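You operate a simulated robot arm through the tools that you are given. There is no shell and no other tool.

You are at the controls of a simulated two-armed robot. One attempt, no reset.

JOB
Press the orange coupler onto the red length from the grey rail.
Fine: open the yellow cover, lay both in the press, close the cover, pull the lever, push it back, then open the cover.

It is judged by the outcome, as a careful person would: the job done as asked, and still so three seconds after it is handed in. It fails if anything else is knocked over, pushed out of place, dropped, spilled or broken. Lids that push on must go on centred and level and be pressed home; caps that screw on are set level and turned clockwise until they are tight.

ROBOT AND FRAMES
Two 7-joint arms with two-finger parallel grippers on one trunk that stands fixed in place. Base frame: the origin is at the foot of the trunk, x ahead of it, y to its left, z up; the work surface is at about z = 850. Readings come in mm, rad, newtons and seconds.
The left shoulder is at [20, 138, 1400], the right one opposite. With the tool pointing down near the work surface each hand reaches from about 100 to 400 mm from the base axis, measured 20 degrees to its own side. Payload 1.57 kg a hand.
The TCP of each hand is the grasp point between the finger pads, 30 mm short of the fingertips. In the tool frame z runs along the fingers and y along their closing line. The gripper opens to 80 mm. The fingers are 17 mm wide and 12 mm thick; the gripper's body (40 by 82 mm) begins 80 mm behind the TCP.
Orientation is told as [roll, pitch, yaw] about the base's x, y, z axes, in that order, counted from this pose: with the fingers straight down and closing along the base's y, the tool's x points along the base's -x, its y along +y and its z along -z.

CONTROLS
- The arms move only by the tool arm_command. It takes "left_deltas", "right_deltas" or both (then of equal length, played together; a hand with none holds still); each is a list of rows, each a list of 6 numbers: the shift along the tool's x, y, z in mm, then the turn, a rotation vector about the tool's x, y, z in rad. In form: [[x, y, z, rx, ry, rz], ...]. A call has 1 to 20 rows; each row is the pose to reach, as a shift and turn from the pose commanded when the call began, along the tool's axes at that moment. "left_grip" and "right_grip" are, for a hand that has rows, the closure, from 0 (fully open) to 1 (shut), set as the call begins (left out, the last holds). A row lasts 0.2 s, in which the tool goes at most 50 mm and 0.15 rad; a call with a longer step from one row to the next is refused whole, and so is a gripper value outside its range. A pose out of reach is approached as far as the arm can. The call stops where the force on the tool passes 90 N (or 10 N more than at its start, if that is more) or the arm is blocked; 0.2 s more then pass. Each finger travels about 45 mm/s and halts on what it meets, pressing with about 33 N; the grip force reading is that of the motor and also rises with nothing between the fingers. The clock runs only during rows and for 0.2 s after the last one: add rows that repeat a pose to give the fingers time. The reply holds the time, the measured pose of the TCP, the force on the tool along the base axes, the opening and the grip force, in the units named above and with some noise, with the torque about the TCP (base axes, N m) and any sound that the robot's microphone picked up.
- Cameras (640 x 400 px; columns grow to the right, rows downward): "scene" is now at [191.4, -15.7, 1337.8]; the picture's right is [-0.21, -0.98, 0.00], its down [-0.16, 0.03, -0.99] and it looks along [0.96, -0.21, -0.16] (base axes); focal length 214 px, centre (320, 200). "left" rides on the left gripper at [72, 7, -122] in its tool frame; the picture's right is [-0.09, 1.00, 0.00], its down [-0.84, -0.08, -0.54] and it looks along [-0.54, -0.05, 0.84] (tool axes); focal length 238 px, centre (320, 200). "right" rides on the right gripper at [72, -7, -122] in its tool frame; the picture's right is [0.09, 1.00, 0.00], its down [-0.84, 0.08, -0.54] and it looks along [-0.54, 0.05, 0.84] (tool axes); focal length 238 px, centre (320, 200). There is no depth. A picture from a camera that has moved, and an enlarged one, comes with that camera's place and axes in the base frame and with its lens. The place of the scene camera against the robot may be out by one fixed shift of up to 18 mm in any direction.
- camera(camera): a new picture of that camera. It takes no simulated time.
- lift_body(by): slides the trunk up (or, below 0, down) by that many mm; the arms and the scene camera ride with it, the base frame stays. It gives what a move gives, with no picture.
- head_to(pan, tilt): turns the head with the scene camera to pan (to the left, within 1.047 rad either way) and tilt (down, from -0.506 to 1.204), counted from straight ahead of the robot. It gives what a move gives.
- zoom(camera, box): a new picture of the part [left, top, right, bottom] of that camera's present view, enlarged. It takes no simulated time.
- hand_in(): hands the job in; it is judged then, once.

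Nothing tells you positions but the pictures and the camera data. Unless the task says otherwise, let go and move clear before handing in.

The tools are called after "Call:" by a JSON object that holds its "name" and its "arguments". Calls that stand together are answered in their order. arm_command: Moves the arms, as the interface text tells. Its arguments: {"type":"object","properties":{"left_deltas":{"type":"array"},"left_grip":{"type":"number"},"right_deltas":{"type":"array"},"right_grip":{"type":"number"}},"required":[]} The other tools are called the same way: lift_body (by) moves the trunk up or down; head_to (pan, tilt) turns the head that bears the scene camera; camera (camera) takes a picture; zoom (camera, box) takes an enlarged picture of a part of a camera's view; hand_in () hands the job in.

At the start:

```text
time: 0.0
left_tool_pos: [233.4, -5.1, 1312.3]
left_tcp_rot: [0.006, 0.166, 0.012]
left_wrist_force: [63.9, -11.0, -14.6]
left_moment: [1.76, 8.54, 1.08]
left_width: 80.0
left_finger_force: 0.0
right_tool_pos: [225.9, -254.4, 1233.3]
right_tcp_rot: [-0.023, 0.087, 0.014]
right_wrist_force: [-1.3, 0.3, 0.5]
right_moment: [-0.01, -0.02, 0.01]
right_width: 80.1
right_finger_force: 0.1
trunk travel left (down, up): [-775.0, 465.0]
head pan, tilt (commanded): [-0.215, 0.164]
```

scene: 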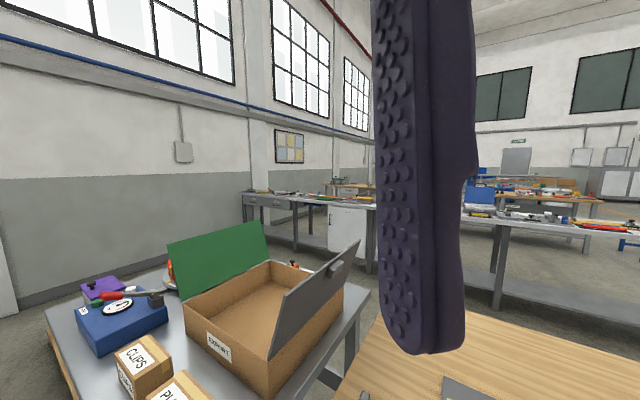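
right: 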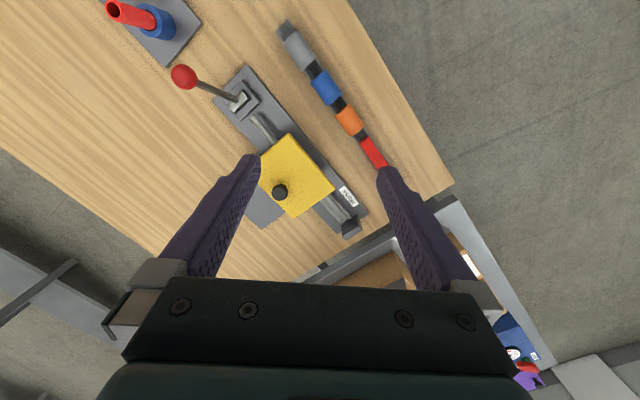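
left: 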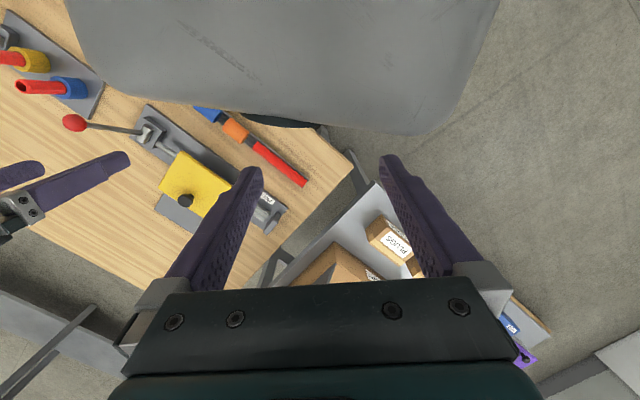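

The left hand seems to be touching something near the head (64 N), and its finger blocks the scene camera. On the wooden bench I can see a press with a yellow cover and a red-ball lever, a row of coloured pieces, and a plate with sample pieces. I'll look more closely before I move anything.

Call:
{"name": "zoom", "arguments": {"camera": "right", "box": [200, 0, 440, 150]}}

Call:
{"name": "zoom", "arguments": {"camera": "right", "box": [200, 50, 440, 250]}}

Call:
{"name": "zoom", "arguments": {"camera": "left", "box": [0, 0, 320, 240]}}

Call:
{"name": "zoom", "arguments": {"camera": "right", "box": [80, 0, 280, 125]}}

```text
2.67 times, centred on (320, 75) of right
camera zoom: at [165.7, -259.0, 1362.2], right [-0.11, 0.99, -0.01], down [0.88, 0.1, 0.46], along [0.46, 0.04, -0.89], focal length 636 px, centre (320, 533)
```

zoom: 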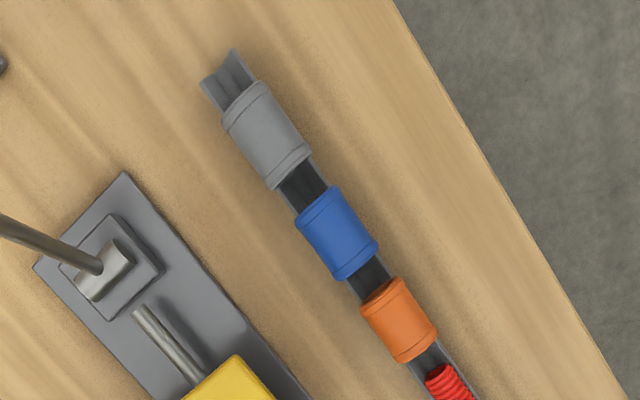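

```text
2.00 times, centred on (320, 150) of right
camera zoom: at [165.7, -259.0, 1362.2], right [-0.11, 0.99, -0.01], down [0.88, 0.1, 0.46], along [0.46, 0.04, -0.89], focal length 477 px, centre (320, 300)
```

zoom: 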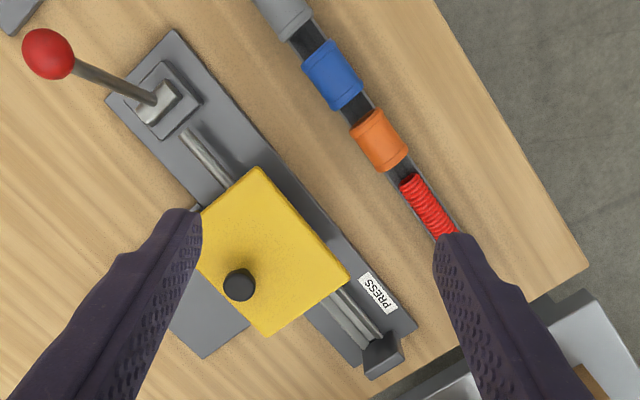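

```text
1.67 times, centred on (160, 120) of left
camera zoom: at [181.0, -0.3, 1446.6], right [0.08, 1.0, -0.01], down [0.92, -0.07, 0.4], along [0.39, -0.04, -0.92], focal length 397 px, centre (587, 333)
```

zoom: 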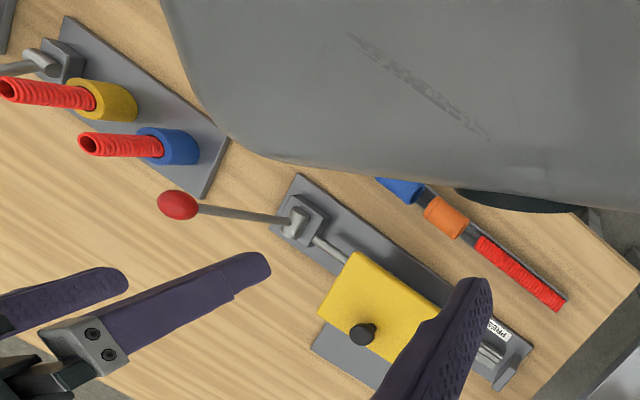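

```text
3.20 times, centred on (180, 62) of right
camera zoom: at [165.7, -259.0, 1362.2], right [-0.11, 0.99, -0.01], down [0.88, 0.1, 0.46], along [0.46, 0.04, -0.89], focal length 763 px, centre (768, 640)
```

zoom: 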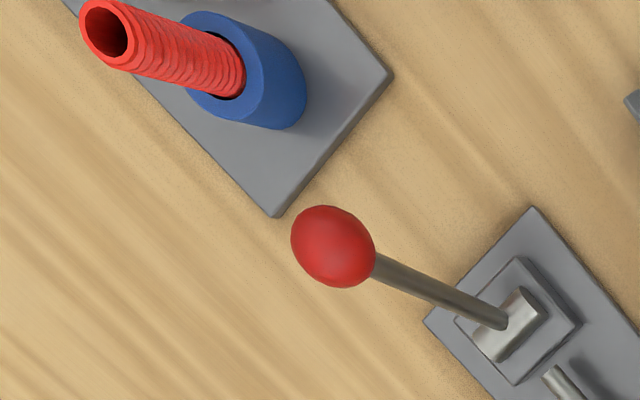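

Layout so far, in the base frame:
- **Press:** it lies at about 45°. The lever pivot is near [227,-408], the anvil near [480,-155] and the cover knob near [384,-322].
- **Rail:** it runs parallel to the press on the robot's side, with the orange coupler near [235,-200] and the red length beyond it.

The left hand is jammed against the head, so I'll back it off forward and then to the left.

Call:
{"name": "arm_command", "arguments": {"left_deltas": [[-20, 0, 0, 0, 0, 0], [-50, 0, 0, 0, 0, 0], [-80, 0, 0, 0, 0, 0], [-100, 20, 0, 0, 0, 0], [-100, 65, 0, 0, 0, 0], [-100, 110, 0, 0, 0, 0], [-100, 155, 0, 0, 0, 0], [-100, 200, 0, 0, 0, 0]]}}

```text
time: 1.8
left_tool_pos: [319.5, 192.1, 1276.3]
left_tcp_rot: [0.023, 0.238, -0.004]
left_wrist_force: [-0.1, -0.2, 0.2]
left_moment: [-0.02, -0.03, 0.0]
left_width: 80.0
left_finger_force: 0.1
right_tool_pos: [225.6, -253.5, 1233.0]
right_tcp_rot: [-0.024, 0.089, 0.015]
right_wrist_force: [0.4, 0.3, 0.3]
right_moment: [0.0, 0.01, -0.02]
right_width: 80.0
right_finger_force: 0.0
trunk travel left (down, up): [-775.0, 465.0]
head pan, tilt (commanded): [-0.215, 0.164]
```

The left hand is free now. I'll tilt the head down to look at the bench.

Call:
{"name": "head_to", "arguments": {"pan": -0.6, "tilt": 0.85}}

Call:
{"name": "camera", "arguments": {"camera": "scene"}}

Call:
{"name": "camera", "arguments": {"camera": "left"}}

Call:
{"name": "camera", "arguments": {"camera": "right"}}

```text
time: 2.9
left_tool_pos: [321.2, 194.6, 1277.1]
left_tcp_rot: [0.022, 0.236, 0.006]
left_wrist_force: [0.3, -0.9, -0.7]
left_moment: [-0.01, -0.01, 0.0]
left_width: 80.0
left_finger_force: 0.1
right_tool_pos: [226.5, -252.5, 1233.5]
right_tcp_rot: [-0.026, 0.089, 0.015]
right_wrist_force: [0.3, -0.7, 0.2]
right_moment: [0.01, -0.02, -0.02]
right_width: 79.8
right_finger_force: 0.0
trunk travel left (down, up): [-775.0, 465.0]
head pan, tilt (commanded): [-0.6, 0.85]
```

```text
taken
camera scene: at [165.2, -40.1, 1276.7], right [-0.56, -0.83, 0.0], down [-0.62, 0.42, -0.66], along [0.55, -0.37, -0.75], focal length 214 px, centre (320, 200)
```

scene: 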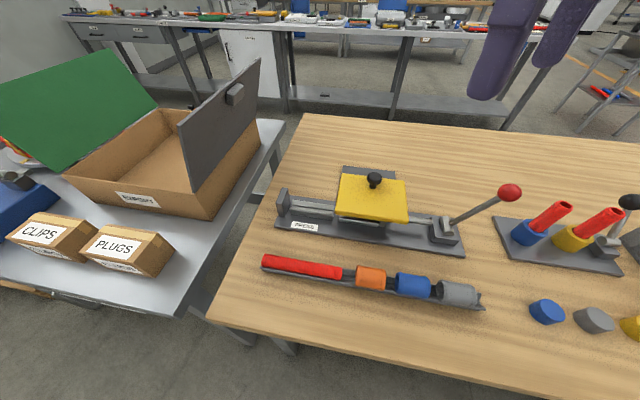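

```text
taken
camera left: at [278.8, 197.6, 1414.0], right [0.09, 1.0, 0.0], down [0.94, -0.08, 0.33], along [0.33, -0.03, -0.94], focal length 238 px, centre (320, 200)
```

left: 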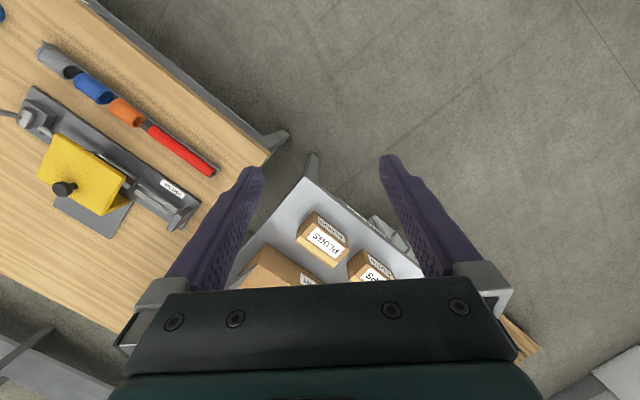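

```text
taken
camera right: at [165.6, -258.9, 1361.8], right [-0.11, 0.99, -0.02], down [0.88, 0.1, 0.46], along [0.46, 0.04, -0.89], focal length 238 px, centre (320, 200)
```

right: 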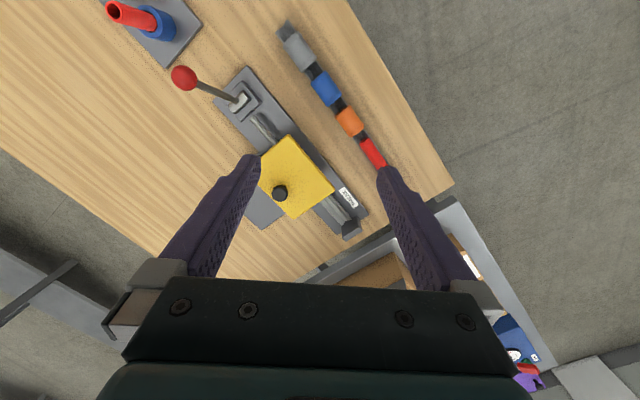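

Call:
{"name": "zoom", "arguments": {"camera": "scene", "box": [250, 155, 410, 255]}}

Call:
{"name": "zoom", "arguments": {"camera": "scene", "box": [380, 170, 540, 270]}}

Call:
{"name": "zoom", "arguments": {"camera": "scene", "box": [250, 240, 410, 340]}}

Call:
{"name": "zoom", "arguments": {"camera": "scene", "box": [480, 180, 640, 350]}}

Call:
{"name": "zoom", "arguments": {"camera": "scene", "box": [380, 260, 500, 335]}}

```text
4.00 times, centred on (330, 205) of scene
camera zoom: at [165.2, -40.1, 1276.7], right [-0.56, -0.83, 0.0], down [-0.62, 0.42, -0.66], along [0.55, -0.37, -0.75], focal length 858 px, centre (280, 180)
```

zoom: 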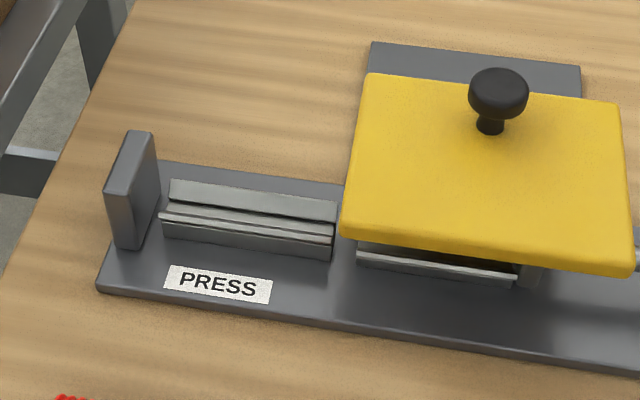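

```text
4.00 times, centred on (460, 220) of scene
camera zoom: at [165.2, -40.1, 1276.7], right [-0.56, -0.83, 0.0], down [-0.62, 0.42, -0.66], along [0.55, -0.37, -0.75], focal length 858 px, centre (-240, 120)
```

zoom: 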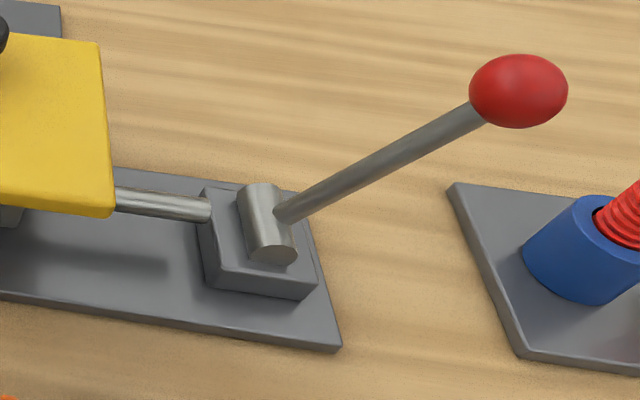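

```text
4.00 times, centred on (330, 290) of scene
camera zoom: at [165.2, -40.1, 1276.7], right [-0.56, -0.83, 0.0], down [-0.62, 0.42, -0.66], along [0.55, -0.37, -0.75], focal length 858 px, centre (280, -160)
```

zoom: 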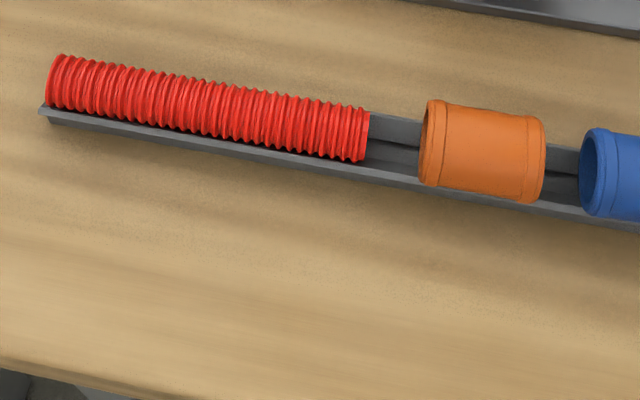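

```text
2.35 times, centred on (560, 265) of scene
camera zoom: at [165.2, -40.1, 1276.7], right [-0.56, -0.83, 0.0], down [-0.62, 0.42, -0.66], along [0.55, -0.37, -0.75], focal length 505 px, centre (-245, 47)
```

zoom: 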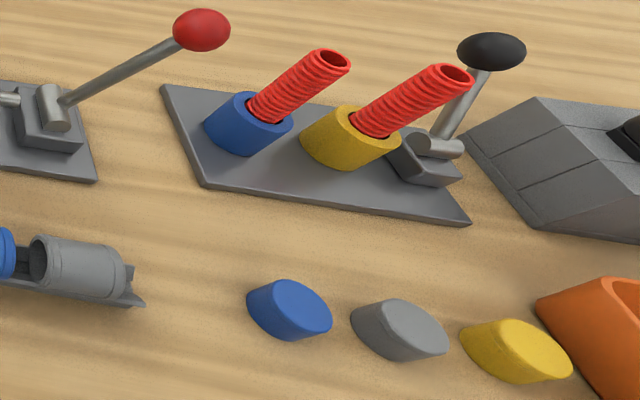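

```text
5.33 times, centred on (440, 298) of scene
camera zoom: at [165.2, -40.1, 1276.7], right [-0.56, -0.83, 0.0], down [-0.62, 0.42, -0.66], along [0.55, -0.37, -0.75], focal length 1144 px, centre (-320, -320)
```

zoom: 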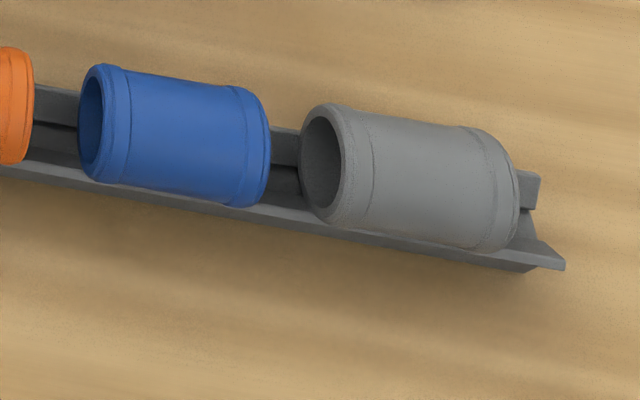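

The press has a stop wall at the far-left end, a V-groove for the length, a second groove under the cover, and a ram with a lever. Before I lower the trunk for a lower view and more reach, I'll check where the elbows are.

Call:
{"name": "head_to", "arguments": {"pan": -1.04, "tilt": 0.6}}

Call:
{"name": "camera", "arguments": {"camera": "scene"}}

```text
time: 3.8
left_tool_pos: [321.7, 195.0, 1277.7]
left_tcp_rot: [0.023, 0.238, 0.01]
left_wrist_force: [0.1, 0.9, 0.1]
left_moment: [0.01, 0.0, 0.01]
left_width: 79.9
left_finger_force: 0.0
right_tool_pos: [226.5, -252.9, 1233.5]
right_tcp_rot: [-0.025, 0.09, 0.014]
right_wrist_force: [0.5, 0.2, 0.6]
right_moment: [-0.01, -0.02, 0.01]
right_width: 80.0
right_finger_force: 0.1
trunk travel left (down, up): [-775.0, 465.0]
head pan, tilt (commanded): [-1.04, 0.6]
```

```text
taken
camera scene: at [145.4, -72.1, 1297.5], right [-0.86, -0.51, 0.0], down [-0.29, 0.49, -0.82], along [0.42, -0.71, -0.57], focal length 214 px, centre (320, 200)
```

scene: 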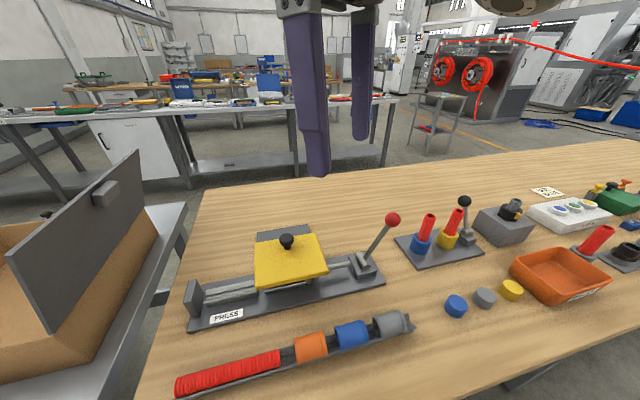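

The right elbow is well above the camera, so I can lower the trunk. First a closer look at the cover and lever from this angle.

Call:
{"name": "zoom", "arguments": {"camera": "scene", "box": [180, 210, 420, 335]}}

Call:
{"name": "lift_body", "arguments": {"by": -150}}

Call:
{"name": "head_to", "arguments": {"pan": -0.8, "tilt": 0.6}}

Call:
{"name": "camera", "arguments": {"camera": "scene"}}

```text
2.67 times, centred on (300, 272) of scene
camera zoom: at [145.4, -72.1, 1297.5], right [-0.86, -0.51, 0.0], down [-0.29, 0.49, -0.82], along [0.42, -0.71, -0.57], focal length 572 px, centre (373, 7)
```

zoom: 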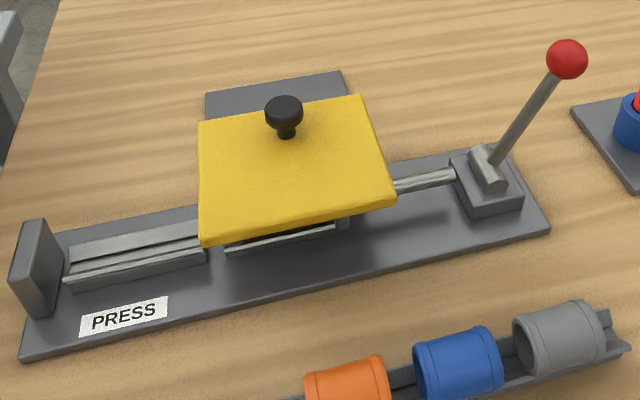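

```text
time: 5.5
left_tool_pos: [321.2, 198.0, 1126.0]
left_tcp_rot: [0.02, 0.237, 0.012]
left_wrist_force: [-0.3, -0.3, -0.4]
left_moment: [0.0, 0.02, 0.02]
left_width: 80.1
left_finger_force: 0.1
right_tool_pos: [226.8, -255.2, 1083.1]
right_tcp_rot: [-0.024, 0.091, 0.015]
right_wrist_force: [0.4, -0.6, 0.0]
right_moment: [-0.04, 0.01, 0.0]
right_width: 79.9
right_finger_force: 0.1
trunk travel left (down, up): [-625.0, 615.0]
head pan, tilt (commanded): [-1.04, 0.6]
```

```text
time: 6.3
left_tool_pos: [320.2, 196.2, 1127.2]
left_tcp_rot: [0.023, 0.239, 0.013]
left_wrist_force: [-0.6, 0.1, -0.1]
left_moment: [0.02, 0.0, 0.03]
left_width: 80.0
left_finger_force: 0.1
right_tool_pos: [225.9, -253.2, 1082.5]
right_tcp_rot: [-0.024, 0.089, 0.015]
right_wrist_force: [1.1, -0.2, 0.5]
right_moment: [0.0, -0.01, -0.01]
right_width: 80.1
right_finger_force: 0.1
trunk travel left (down, up): [-625.0, 615.0]
head pan, tilt (commanded): [-0.799, 0.6]
```

```text
taken
camera scene: at [162.2, -59.3, 1147.5], right [-0.72, -0.7, 0.0], down [-0.39, 0.41, -0.83], along [0.57, -0.59, -0.56], focal length 214 px, centre (320, 200)
```

scene: 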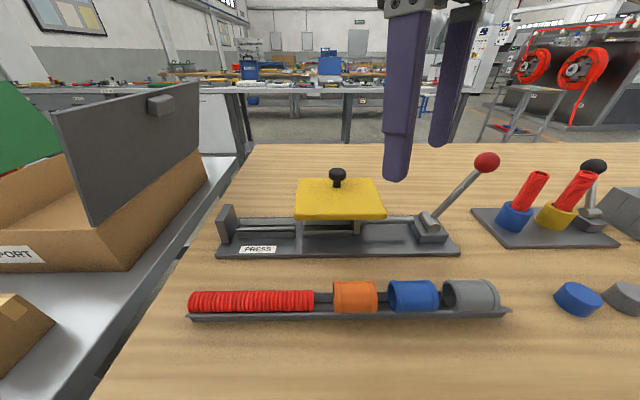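

Call:
{"name": "zoom", "arguments": {"camera": "scene", "box": [205, 155, 405, 275]}}

Call:
{"name": "zoom", "arguments": {"camera": "scene", "box": [280, 190, 400, 265]}}

Call:
{"name": "zoom", "arguments": {"camera": "scene", "box": [370, 140, 530, 260]}}

Call:
{"name": "zoom", "arguments": {"camera": "scene", "box": [180, 265, 520, 340]}}

```text
3.20 times, centred on (305, 215) of scene
camera zoom: at [162.2, -59.3, 1147.5], right [-0.72, -0.7, 0.0], down [-0.39, 0.41, -0.83], along [0.57, -0.59, -0.56], focal length 686 px, centre (368, 152)
```

zoom: 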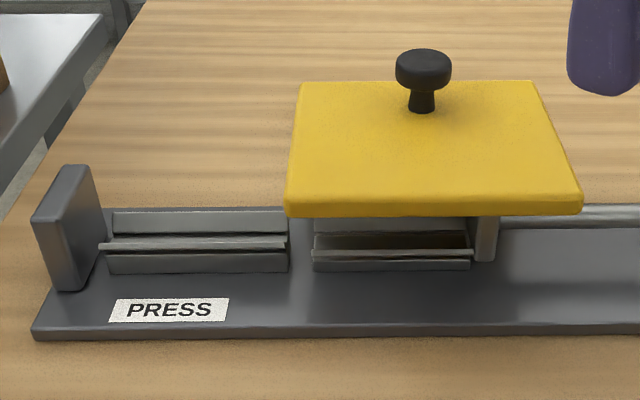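

```text
5.33 times, centred on (340, 228) of scene
camera zoom: at [162.2, -59.3, 1147.5], right [-0.72, -0.7, 0.0], down [-0.39, 0.41, -0.83], along [0.57, -0.59, -0.56], focal length 1144 px, centre (213, 53)
```

zoom: 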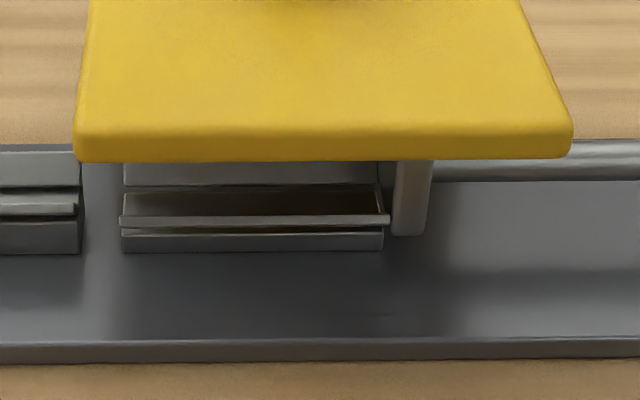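

```text
3.33 times, centred on (450, 200) of scene
camera zoom: at [162.2, -59.3, 1147.5], right [-0.72, -0.7, 0.0], down [-0.39, 0.41, -0.83], along [0.57, -0.59, -0.56], focal length 715 px, centre (-113, 200)
```

zoom: 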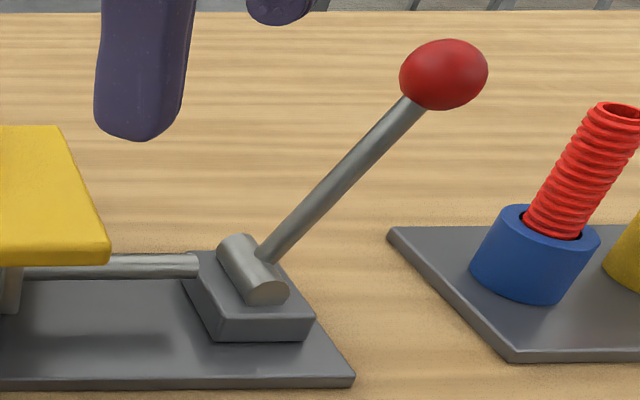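

```text
1.88 times, centred on (350, 302) of scene
camera zoom: at [162.2, -59.3, 1147.5], right [-0.72, -0.7, 0.0], down [-0.39, 0.41, -0.83], along [0.57, -0.59, -0.56], focal length 404 px, centre (264, 7)
```

zoom: 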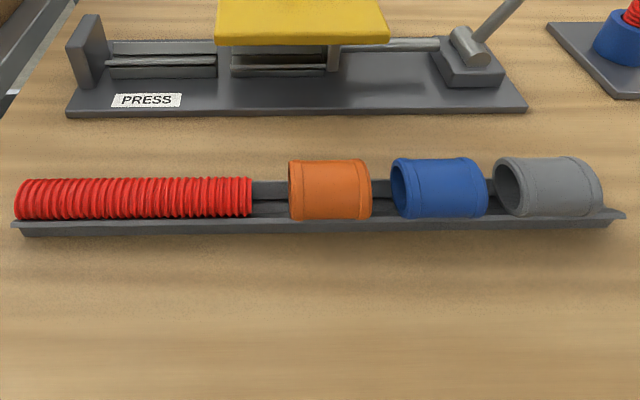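

The cover has no visible hinge on the near side, so I need to know whether it slides or hinges at the back. I'll send the right hand's camera behind the lever and look along the press axis.

Call:
{"name": "arm_command", "arguments": {"right_deltas": [[2, -30, 5, -0.006, -0.022, 0.004], [5, -60, 10, -0.012, -0.044, 0.008], [8, -100, 10, -0.018, -0.067, 0.011], [11, -150, 10, -0.024, -0.089, 0.015]]}}

Call:
{"name": "arm_command", "arguments": {"right_deltas": [[0, 0, 0, 0, 0, -0.13], [0, 0, 0, 0, 0, -0.26], [0, 0, 0, 0, 0, -0.39], [0, 0, 0, 0, 0, -0.52], [0, 0, 0, 0, 0, -0.65], [0, 0, 0, 0, 0, -0.785]]}}

Call:
{"name": "camera", "arguments": {"camera": "right"}}

```text
time: 7.3
left_tool_pos: [320.2, 196.1, 1128.6]
left_tcp_rot: [0.019, 0.238, 0.014]
left_wrist_force: [0.0, 0.1, 0.4]
left_moment: [-0.02, -0.01, -0.01]
left_width: 80.2
left_finger_force: 0.2
right_tool_pos: [220.1, -401.6, 1076.5]
right_tcp_rot: [0.016, -0.005, 0.01]
right_wrist_force: [0.6, -0.1, -0.3]
right_moment: [0.02, -0.01, -0.03]
right_width: 80.1
right_finger_force: 0.2
trunk travel left (down, up): [-625.0, 615.0]
head pan, tilt (commanded): [-0.799, 0.6]
```

```text
time: 8.7
left_tool_pos: [320.9, 197.2, 1127.2]
left_tcp_rot: [0.022, 0.237, 0.016]
left_wrist_force: [-0.3, -0.2, -0.5]
left_moment: [-0.02, 0.02, 0.02]
left_width: 79.9
left_finger_force: 0.0
right_tool_pos: [222.3, -397.9, 1076.3]
right_tcp_rot: [0.007, -0.024, 0.804]
right_wrist_force: [-0.7, -0.2, -0.1]
right_moment: [0.01, 0.0, -0.01]
right_width: 79.9
right_finger_force: 0.0
trunk travel left (down, up): [-625.0, 615.0]
head pan, tilt (commanded): [-0.799, 0.6]
```

```text
taken
camera right: at [176.0, -457.0, 1196.6], right [-0.78, 0.62, 0.01], down [0.52, 0.64, 0.56], along [0.35, 0.44, -0.83], focal length 238 px, centre (320, 200)
```

right: 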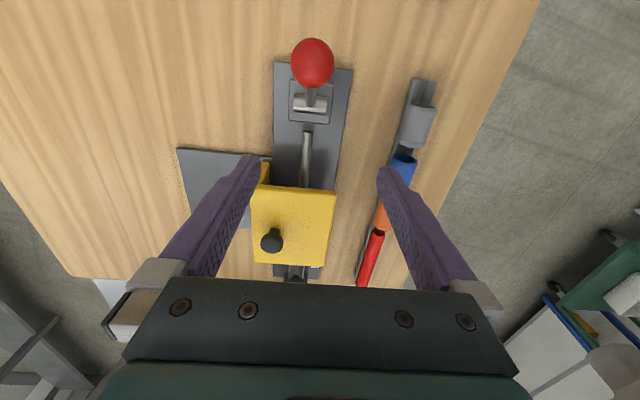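

Call:
{"name": "zoom", "arguments": {"camera": "right", "box": [170, 20, 410, 170]}}

Call:
{"name": "zoom", "arguments": {"camera": "right", "box": [220, 130, 380, 280]}}

```text
2.67 times, centred on (290, 95) of right
camera zoom: at [176.0, -457.0, 1196.6], right [-0.78, 0.62, 0.01], down [0.52, 0.64, 0.56], along [0.35, 0.44, -0.83], focal length 636 px, centre (400, 480)
```

zoom: 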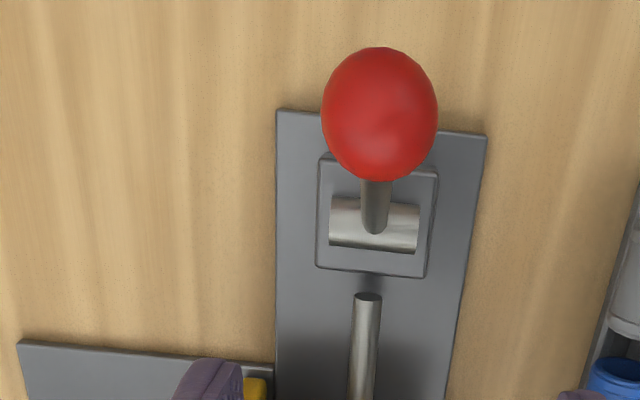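

```text
2.67 times, centred on (300, 205) of right
camera zoom: at [176.0, -457.0, 1196.6], right [-0.78, 0.62, 0.01], down [0.52, 0.64, 0.56], along [0.35, 0.44, -0.83], focal length 636 px, centre (373, 187)
```

zoom: 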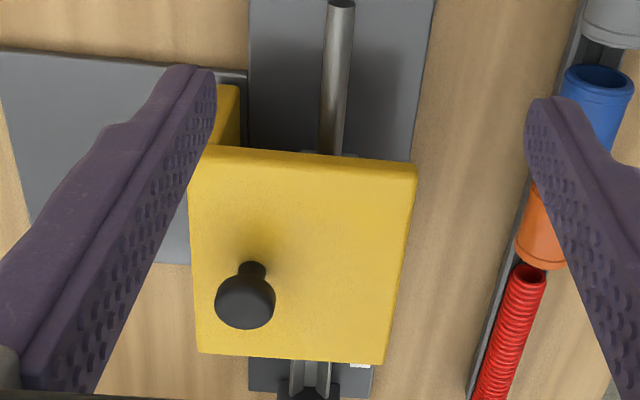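

A yellow wall drops from the far edge of the cover to the side plate, so the cover may be a carriage that slides away on that plate. I'll move for a clearer, lower view.

Call:
{"name": "arm_command", "arguments": {"right_deltas": [[0, -30, 5, 0, -0.1, 0], [0, -60, 10, 0, -0.2, 0], [0, -70, 20, 0, -0.3, 0], [0, -70, 40, 0, -0.4, 0]]}}

Call:
{"name": "camera", "arguments": {"camera": "right"}}

Call:
{"name": "zoom", "arguments": {"camera": "right", "box": [240, 60, 440, 260]}}

```text
time: 9.7
left_tool_pos: [320.7, 196.6, 1128.2]
left_tcp_rot: [0.018, 0.238, 0.015]
left_wrist_force: [0.2, 0.4, -0.4]
left_moment: [0.02, -0.02, -0.02]
left_width: 80.0
left_finger_force: 0.2
right_tool_pos: [265.4, -454.3, 1038.1]
right_tcp_rot: [-0.002, -0.402, 0.786]
right_wrist_force: [0.1, -0.7, -0.1]
right_moment: [-0.02, -0.01, 0.02]
right_width: 79.9
right_finger_force: 0.1
trunk travel left (down, up): [-625.0, 615.0]
head pan, tilt (commanded): [-0.799, 0.6]
```

```text
taken
camera right: at [190.2, -539.5, 1122.5], right [-0.76, 0.64, -0.04], down [0.34, 0.45, 0.83], along [0.55, 0.62, -0.56], focal length 238 px, centre (320, 200)
```

right: 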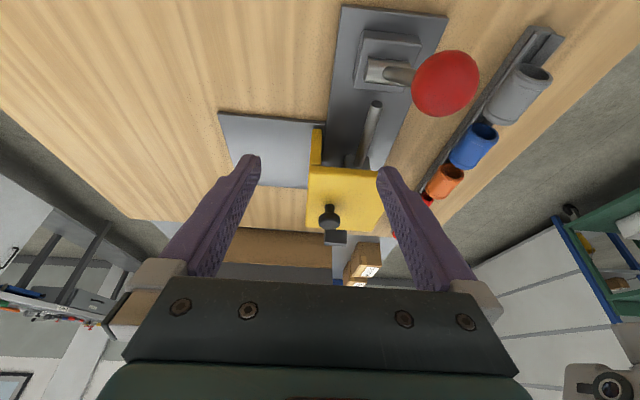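

```text
2.00 times, centred on (340, 160) of right
camera zoom: at [190.2, -539.5, 1122.5], right [-0.76, 0.64, -0.04], down [0.34, 0.45, 0.83], along [0.55, 0.62, -0.56], focal length 477 px, centre (280, 280)
```

zoom: 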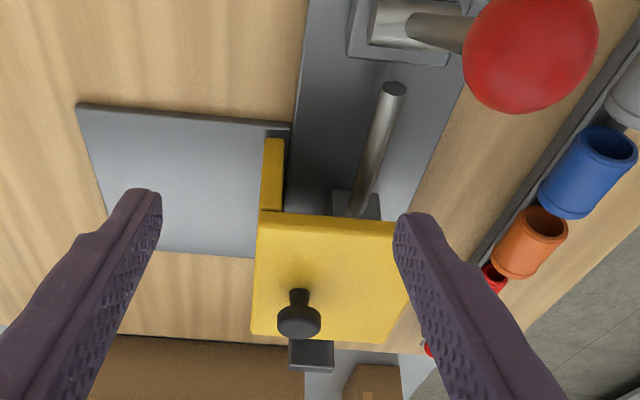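

Combining the views, the knob top is near [366,-318,963], the lever ball near [188,-448,998] and the lever pivot near [228,-408,880]. Next I'll level the right hand and move above the knob.

Call:
{"name": "arm_command", "arguments": {"right_deltas": [[0, 0, -15, 0, 0.1, 0], [0, 0, -30, 0, 0.2, 0], [0, 0, -40, 0, 0.3, 0], [0, 0, -40, 0, 0.4, 0]]}}

```text
time: 10.7
left_tool_pos: [321.8, 198.0, 1127.1]
left_tcp_rot: [0.019, 0.234, 0.015]
left_wrist_force: [0.1, -0.5, 1.2]
left_moment: [0.0, 0.0, -0.01]
left_width: 80.0
left_finger_force: 0.1
right_tool_pos: [255.8, -465.2, 1075.1]
right_tcp_rot: [-0.001, 0.002, 0.782]
right_wrist_force: [-1.1, 0.3, 0.3]
right_moment: [0.02, 0.03, 0.01]
right_width: 80.1
right_finger_force: 0.1
trunk travel left (down, up): [-625.0, 615.0]
head pan, tilt (commanded): [-0.799, 0.6]
```

Call:
{"name": "arm_command", "arguments": {"right_deltas": [[-40, 6, 0, 0, 0, 0], [-80, 12, 0, 0, 0, 0], [-120, 18, 0, 0, 0, 0], [-160, 24, 0, 0, 0, 0], [-182, 26, 20, 0, 0, 0], [-182, 26, 20, 0, 0, 0]]}}

Call:
{"name": "camera", "arguments": {"camera": "right"}}

Call:
{"name": "camera", "arguments": {"camera": "scene"}}

```text
time: 12.1
left_tool_pos: [320.9, 197.6, 1127.6]
left_tcp_rot: [0.02, 0.236, 0.015]
left_wrist_force: [0.1, 0.0, 0.3]
left_moment: [-0.04, 0.03, 0.0]
left_width: 80.3
left_finger_force: 0.0
right_tool_pos: [366.7, -316.3, 1055.3]
right_tcp_rot: [0.0, -0.001, 0.784]
right_wrist_force: [0.0, 0.5, -0.2]
right_moment: [-0.01, 0.02, 0.04]
right_width: 80.2
right_finger_force: 0.0
trunk travel left (down, up): [-625.0, 615.0]
head pan, tilt (commanded): [-0.799, 0.6]
```

```text
taken
camera right: at [320.2, -373.1, 1177.9], right [-0.77, 0.64, 0.0], down [0.54, 0.65, 0.54], along [0.35, 0.42, -0.84], focal length 238 px, centre (320, 200)
```

right: 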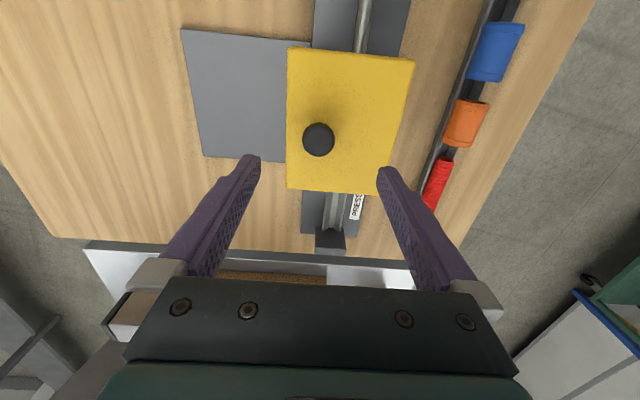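

```text
taken
camera scene: at [162.3, -59.2, 1147.5], right [-0.72, -0.7, 0.0], down [-0.39, 0.41, -0.83], along [0.58, -0.59, -0.56], focal length 214 px, centre (320, 200)
```

scene: 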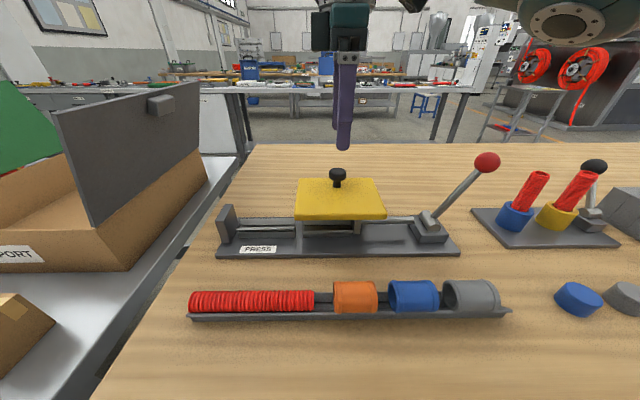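

The knob is centred at about [367,-320]. I'll descend over it and grip, with the fingers closing along the likely slide direction.

Call:
{"name": "arm_command", "arguments": {"right_deltas": [[2.5, -2.8, 30, 0, 0, 0], [2.5, -2.8, 60, 0, 0, 0], [2.5, -2.8, 82, 0, 0, 0], [2.5, -2.8, 82, 0, 0, 0]]}}

Call:
{"name": "camera", "arguments": {"camera": "right"}}

Call:
{"name": "zoom", "arguments": {"camera": "scene", "box": [270, 120, 430, 240]}}

```text
time: 13.1
left_tool_pos: [320.1, 197.9, 1128.1]
left_tcp_rot: [0.017, 0.238, 0.015]
left_wrist_force: [-0.1, -0.2, 0.1]
left_moment: [0.04, 0.03, 0.01]
left_width: 80.0
left_finger_force: 0.0
right_tool_pos: [365.7, -321.2, 971.9]
right_tcp_rot: [0.001, 0.001, 0.786]
right_wrist_force: [-0.5, 0.2, -0.2]
right_moment: [0.0, -0.03, 0.02]
right_width: 79.9
right_finger_force: 0.1
trunk travel left (down, up): [-625.0, 615.0]
head pan, tilt (commanded): [-0.799, 0.6]
```

```text
taken
camera right: at [320.1, -377.0, 1094.9], right [-0.77, 0.64, 0.0], down [0.54, 0.65, 0.54], along [0.35, 0.42, -0.84], focal length 238 px, centre (320, 200)
```

right: 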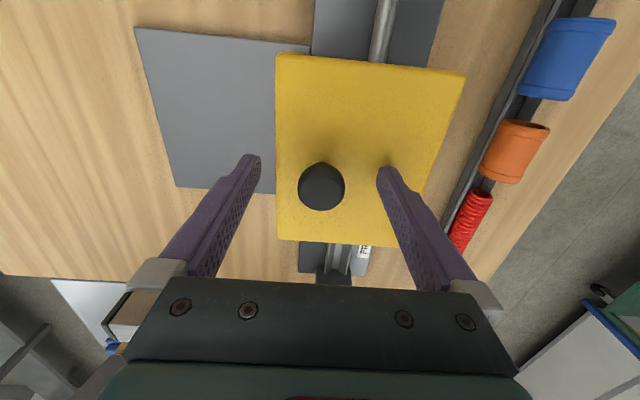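

```text
3.33 times, centred on (350, 180) of scene
camera zoom: at [162.3, -59.3, 1147.5], right [-0.72, -0.7, 0.0], down [-0.39, 0.41, -0.83], along [0.58, -0.59, -0.56], focal length 715 px, centre (220, 267)
```

zoom: 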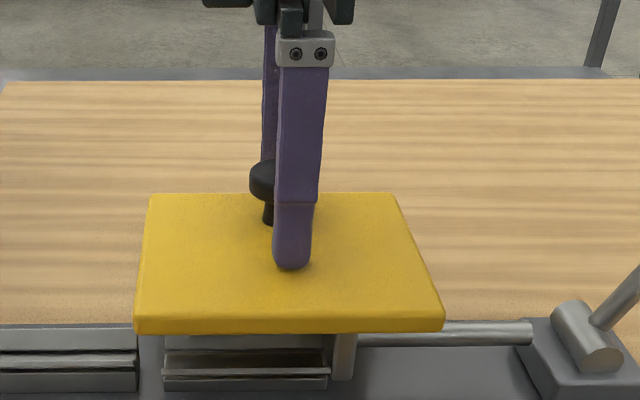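

Call:
{"name": "arm_command", "arguments": {"right_deltas": [[-2.5, 0, 3, 0, 0, 0], [-2.5, 0, 3, 0, 0, 0], [-2.5, 0, 3, 0, 0, 0], [-2.5, 0, 3, 0, 0, 0], [-2.5, 0, 3, 0, 0, 0]], "right_grip": 1.0}}

Call:
{"name": "camera", "arguments": {"camera": "right"}}

```text
time: 14.3
left_tool_pos: [320.4, 196.6, 1128.3]
left_tcp_rot: [0.019, 0.236, 0.017]
left_wrist_force: [0.4, 0.2, 0.1]
left_moment: [-0.03, -0.01, 0.0]
left_width: 80.0
left_finger_force: 0.1
right_tool_pos: [368.1, -320.5, 969.6]
right_tcp_rot: [-0.001, 0.0, 0.784]
right_wrist_force: [-0.3, 0.3, 2.7]
right_moment: [0.0, -0.02, 0.07]
right_width: 29.4
right_finger_force: 31.8
trunk travel left (down, up): [-625.0, 615.0]
head pan, tilt (commanded): [-0.799, 0.6]
```

```text
taken
camera right: at [321.7, -375.6, 1092.7], right [-0.77, 0.64, 0.0], down [0.54, 0.65, 0.54], along [0.35, 0.42, -0.84], focal length 238 px, centre (320, 200)
```

right: 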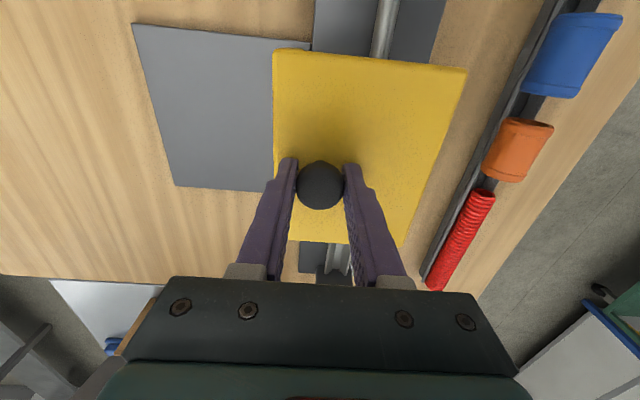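

The knob is gripped, with the opening at 29.4 mm. I'll try a small slide outward (tool -y) and watch the force.

Call:
{"name": "arm_command", "arguments": {"right_deltas": [[0, -3, 0, 0, 0, 0], [0, -6, 0, 0, 0, 0], [0, -8, 0, 0, 0, 0]]}}

Call:
{"name": "camera", "arguments": {"camera": "right"}}

```text
time: 15.1
left_tool_pos: [320.5, 197.4, 1126.9]
left_tcp_rot: [0.018, 0.236, 0.016]
left_wrist_force: [0.3, 0.1, 0.3]
left_moment: [0.0, 0.0, 0.0]
left_width: 80.0
left_finger_force: 0.3
right_tool_pos: [373.2, -325.3, 969.5]
right_tcp_rot: [-0.003, -0.002, 0.785]
right_wrist_force: [-1.5, 0.6, 0.2]
right_moment: [0.17, -0.18, -0.01]
right_width: 29.0
right_finger_force: 39.5
trunk travel left (down, up): [-625.0, 615.0]
head pan, tilt (commanded): [-0.799, 0.6]
```

```text
taken
camera right: at [327.3, -381.2, 1092.7], right [-0.77, 0.64, 0.0], down [0.54, 0.65, 0.54], along [0.35, 0.42, -0.84], focal length 238 px, centre (320, 200)
```

right: 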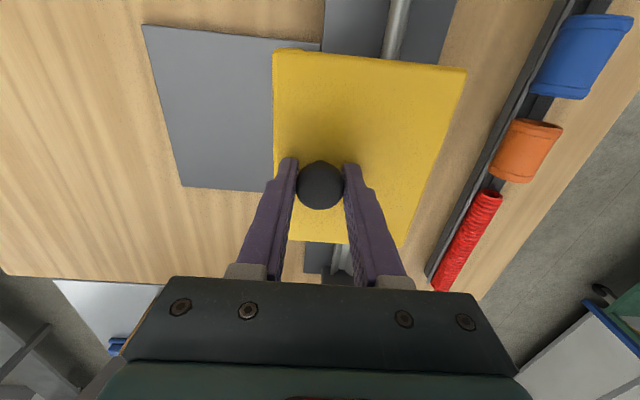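

The cover slides freely at about 2 N. I'll keep sliding it out in steps and watch for the end stop.

Call:
{"name": "arm_command", "arguments": {"right_deltas": [[0, -10, 0, 0, 0, 0], [0, -20, 0, 0, 0, 0], [0, -30, 0, 0, 0, 0], [0, -40, 0, 0, 0, 0]]}}

Call:
{"name": "arm_command", "arguments": {"right_deltas": [[0, -8, 0, 0, 0, 0], [0, -16, 0, 0, 0, 0], [0, -24, 0, 0, 0, 0]]}}

Call:
{"name": "camera", "arguments": {"camera": "right"}}

Call:
{"name": "camera", "arguments": {"camera": "scene"}}

```text
time: 16.1
left_tool_pos: [321.6, 197.0, 1127.5]
left_tcp_rot: [0.017, 0.236, 0.017]
left_wrist_force: [-0.2, -0.3, 0.8]
left_moment: [0.04, 0.02, 0.0]
left_width: 79.9
left_finger_force: 0.2
right_tool_pos: [402.4, -354.3, 969.8]
right_tcp_rot: [0.0, -0.001, 0.783]
right_wrist_force: [-1.4, -0.6, 7.1]
right_moment: [0.22, 0.01, -0.16]
right_width: 29.1
right_finger_force: 39.0
trunk travel left (down, up): [-625.0, 615.0]
head pan, tilt (commanded): [-0.799, 0.6]
```

```text
time: 16.9
left_tool_pos: [321.0, 196.6, 1127.4]
left_tcp_rot: [0.018, 0.235, 0.016]
left_wrist_force: [-0.9, 0.7, 0.8]
left_moment: [0.01, -0.03, 0.0]
left_width: 79.9
left_finger_force: 0.1
right_tool_pos: [418.9, -371.5, 970.5]
right_tcp_rot: [-0.002, 0.0, 0.785]
right_wrist_force: [-0.1, 1.0, 0.6]
right_moment: [0.09, 0.13, -0.05]
right_width: 29.2
right_finger_force: 38.9
trunk travel left (down, up): [-625.0, 615.0]
head pan, tilt (commanded): [-0.799, 0.6]
```

```text
taken
camera right: at [372.6, -426.5, 1092.7], right [-0.77, 0.64, 0.0], down [0.54, 0.65, 0.54], along [0.35, 0.42, -0.84], focal length 238 px, centre (320, 200)
```

right: 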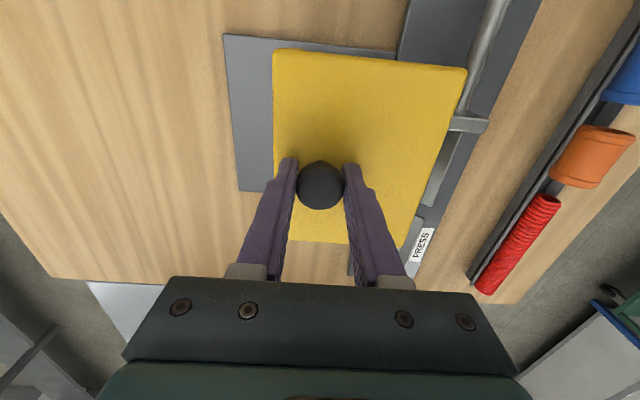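

```text
taken
camera scene: at [162.2, -59.1, 1147.4], right [-0.72, -0.7, 0.0], down [-0.39, 0.41, -0.82], along [0.58, -0.59, -0.57], focal length 214 px, centre (320, 200)
```

scene: 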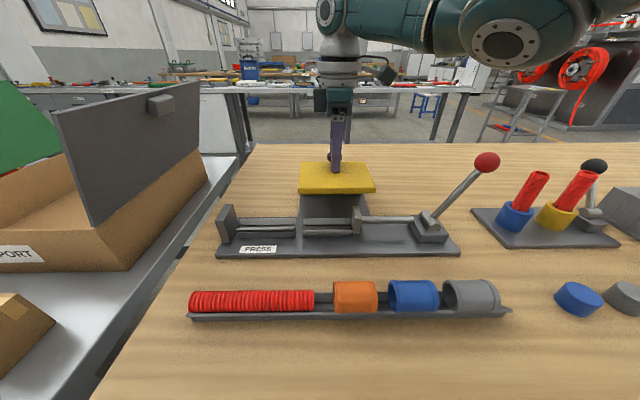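

The cover is out 72 mm and still moving freely. I'll continue gently to the end of its travel.

Call:
{"name": "arm_command", "arguments": {"right_deltas": [[0, -6, 0, 0, 0, 0], [0, -12, 0, 0, 0, 0], [0, -18, 0, 0, 0, 0]]}}

Call:
{"name": "camera", "arguments": {"camera": "right"}}

```text
time: 17.7
left_tool_pos: [321.0, 196.5, 1127.6]
left_tcp_rot: [0.018, 0.234, 0.016]
left_wrist_force: [0.1, -0.3, 0.0]
left_moment: [0.02, -0.05, 0.02]
left_width: 80.2
left_finger_force: 0.0
right_tool_pos: [431.0, -383.1, 970.6]
right_tcp_rot: [0.0, -0.002, 0.787]
right_wrist_force: [0.5, 1.1, -0.3]
right_moment: [-0.09, 0.35, -0.13]
right_width: 29.1
right_finger_force: 38.9
trunk travel left (down, up): [-625.0, 615.0]
head pan, tilt (commanded): [-0.799, 0.6]
```

```text
taken
camera right: at [385.1, -439.0, 1092.7], right [-0.77, 0.64, 0.0], down [0.54, 0.65, 0.54], along [0.35, 0.42, -0.84], focal length 238 px, centre (320, 200)
```

right: 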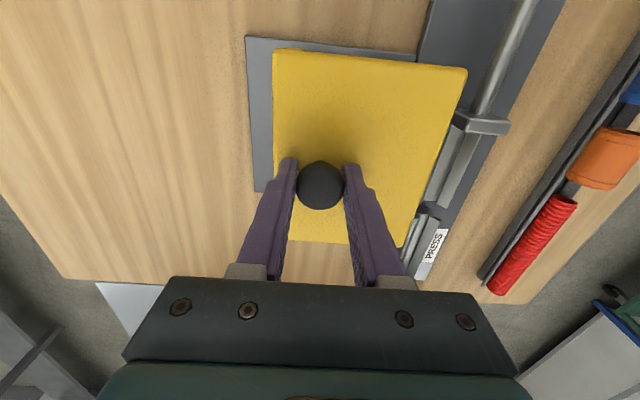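

Call:
{"name": "arm_command", "arguments": {"right_deltas": [[0, -4, 0, 0, 0, 0], [0, -8, 0, 0, 0, 0], [0, -12, 0, 0, 0, 0]]}}

Call:
{"name": "camera", "arguments": {"camera": "right"}}

```text
time: 18.5
left_tool_pos: [319.7, 197.6, 1128.6]
left_tcp_rot: [0.019, 0.237, 0.014]
left_wrist_force: [-0.8, 0.0, -0.2]
left_moment: [0.0, -0.03, 0.0]
left_width: 79.9
left_finger_force: 0.0
right_tool_pos: [437.1, -389.3, 969.9]
right_tcp_rot: [-0.003, -0.002, 0.785]
right_wrist_force: [0.6, -0.6, -1.6]
right_moment: [0.47, -0.23, -0.4]
right_width: 29.1
right_finger_force: 39.1
right hand out of reach, approached as far as the arm can: row 3
trunk travel left (down, up): [-625.0, 615.0]
head pan, tilt (commanded): [-0.799, 0.6]
```

```text
taken
camera right: at [390.4, -444.6, 1092.6], right [-0.77, 0.64, 0.0], down [0.54, 0.65, 0.54], along [0.35, 0.42, -0.84], focal length 238 px, centre (320, 200)
```

right: 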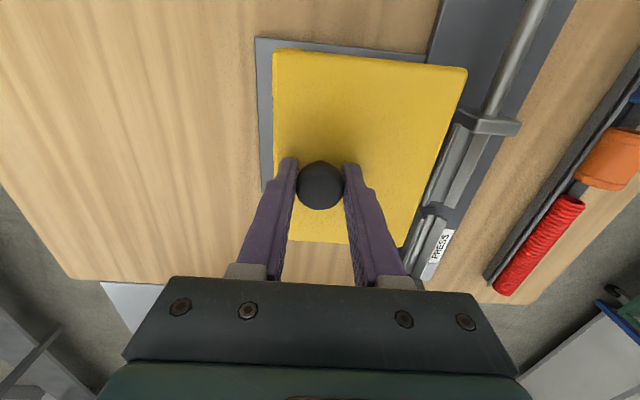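

The cover is about 98 mm out and the arm is at its reach limit, with roughly 12 mm of plate showing beyond it. I'll release the knob, tilt the fingers outward for more reach, and nudge the cover to its end stop.

Call:
{"name": "arm_command", "arguments": {"right_deltas": [[0, 0, 0, 0, 0, 0], [0, 0, 0, 0, 0, 0], [0, 0, -25, 0, 0, 0], [0, 10, -60, 0, 0, 0], [0, 50, -60, 0, 0, 0]], "right_grip": 0.3}}

Call:
{"name": "arm_command", "arguments": {"right_deltas": [[0, 0, 0, 0.1, 0, 0], [0, 0, 0, 0.2, 0, 0], [0, 0, 0, 0.3, 0, 0], [0, 0, 0, 0.3, 0, 0], [0, 0, 0, 0.3, 0, 0]], "right_grip": 1.0}}

Call:
{"name": "camera", "arguments": {"camera": "right"}}

Call:
{"name": "camera", "arguments": {"camera": "scene"}}

```text
time: 19.7
left_tool_pos: [322.5, 196.7, 1127.9]
left_tcp_rot: [0.019, 0.235, 0.016]
left_wrist_force: [-0.2, -0.3, -0.8]
left_moment: [0.02, 0.04, 0.01]
left_width: 79.9
left_finger_force: 0.1
right_tool_pos: [401.8, -355.7, 1030.6]
right_tcp_rot: [0.003, 0.001, 0.783]
right_wrist_force: [0.6, -0.8, -0.2]
right_moment: [-0.02, -0.06, 0.04]
right_width: 55.9
right_finger_force: 0.0
trunk travel left (down, up): [-625.0, 615.0]
head pan, tilt (commanded): [-0.799, 0.6]
```

```text
time: 20.9
left_tool_pos: [320.9, 196.8, 1127.7]
left_tcp_rot: [0.02, 0.238, 0.016]
left_wrist_force: [0.1, -0.8, -1.5]
left_moment: [-0.01, 0.0, 0.01]
left_width: 80.3
left_finger_force: 0.1
right_tool_pos: [400.9, -353.7, 1029.9]
right_tcp_rot: [-0.301, -0.002, 0.786]
right_wrist_force: [-0.4, -0.2, 0.4]
right_moment: [0.01, -0.01, -0.02]
right_width: 0.1
right_finger_force: 21.2
trunk travel left (down, up): [-625.0, 615.0]
head pan, tilt (commanded): [-0.799, 0.6]
```

```text
taken
camera right: at [329.4, -383.9, 1149.0], right [-0.74, 0.61, -0.3], down [0.43, 0.76, 0.5], along [0.52, 0.24, -0.82], focal length 238 px, centre (320, 200)
```

right: 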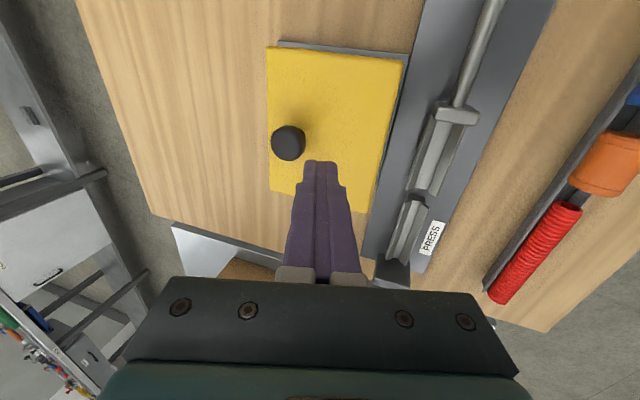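

```text
taken
camera scene: at [162.3, -59.3, 1147.5], right [-0.72, -0.7, 0.0], down [-0.39, 0.41, -0.83], along [0.58, -0.59, -0.56], focal length 214 px, centre (320, 200)
```

scene: 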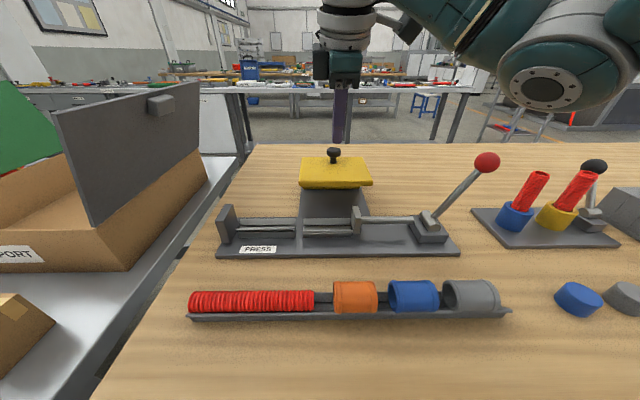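

Call:
{"name": "arm_command", "arguments": {"right_deltas": [[0, 8.5, 27.7, 0, 0, 0], [0, 17.1, 55.4, 0, 0, 0], [0, 12.3, 56.9, 0, 0, 0], [0, 7.5, 58.4, 0, 0, 0], [0, 2.8, 59.8, 0, 0, 0]]}}

Call:
{"name": "camera", "arguments": {"camera": "right"}}

```text
time: 22.1
left_tool_pos: [321.4, 196.4, 1127.4]
left_tcp_rot: [0.019, 0.235, 0.016]
left_wrist_force: [0.1, -0.1, -0.6]
left_moment: [0.02, -0.01, 0.0]
left_width: 80.0
left_finger_force: 0.1
right_tool_pos: [412.2, -364.3, 971.0]
right_tcp_rot: [-0.302, -0.002, 0.786]
right_wrist_force: [-0.1, 0.0, 0.0]
right_moment: [-0.02, 0.01, 0.0]
right_width: 0.0
right_finger_force: 21.4
trunk travel left (down, up): [-625.0, 615.0]
head pan, tilt (commanded): [-0.799, 0.6]
```

```text
taken
camera right: at [340.4, -394.6, 1091.4], right [-0.74, 0.61, -0.3], down [0.43, 0.76, 0.5], along [0.52, 0.24, -0.82], focal length 238 px, centre (320, 200)
```

right: 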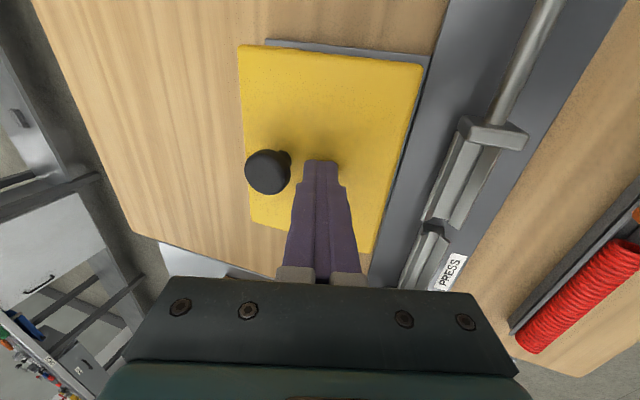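

Call:
{"name": "arm_command", "arguments": {"right_deltas": [[0, -4.8, 1.5, 0, 0, 0], [0, -9.5, 3, 0, 0, 0], [0, -13, 4, 0, 0, 0], [0, -16, 5, 0, 0, 0], [0, -19, 5.9, 0, 0, 0]]}}

Call:
{"name": "camera", "arguments": {"camera": "right"}}

```text
time: 23.3
left_tool_pos: [320.8, 197.5, 1126.8]
left_tcp_rot: [0.019, 0.237, 0.015]
left_wrist_force: [-0.3, 0.8, -1.0]
left_moment: [0.02, 0.0, 0.0]
left_width: 80.3
left_finger_force: 0.0
right_tool_pos: [426.4, -378.3, 971.6]
right_tcp_rot: [-0.301, -0.001, 0.784]
right_wrist_force: [0.2, 0.8, 0.0]
right_moment: [0.03, 0.01, -0.02]
right_width: 0.0
right_finger_force: 21.6
trunk travel left (down, up): [-625.0, 615.0]
head pan, tilt (commanded): [-0.799, 0.6]
```

```text
taken
camera right: at [354.3, -408.1, 1091.0], right [-0.74, 0.61, -0.3], down [0.43, 0.76, 0.5], along [0.52, 0.24, -0.82], focal length 238 px, centre (320, 200)
```

right: 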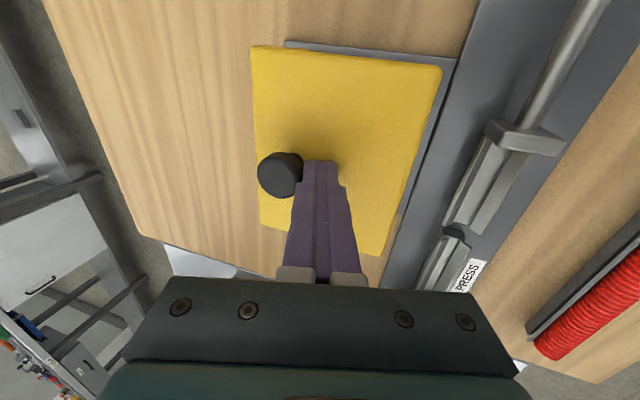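

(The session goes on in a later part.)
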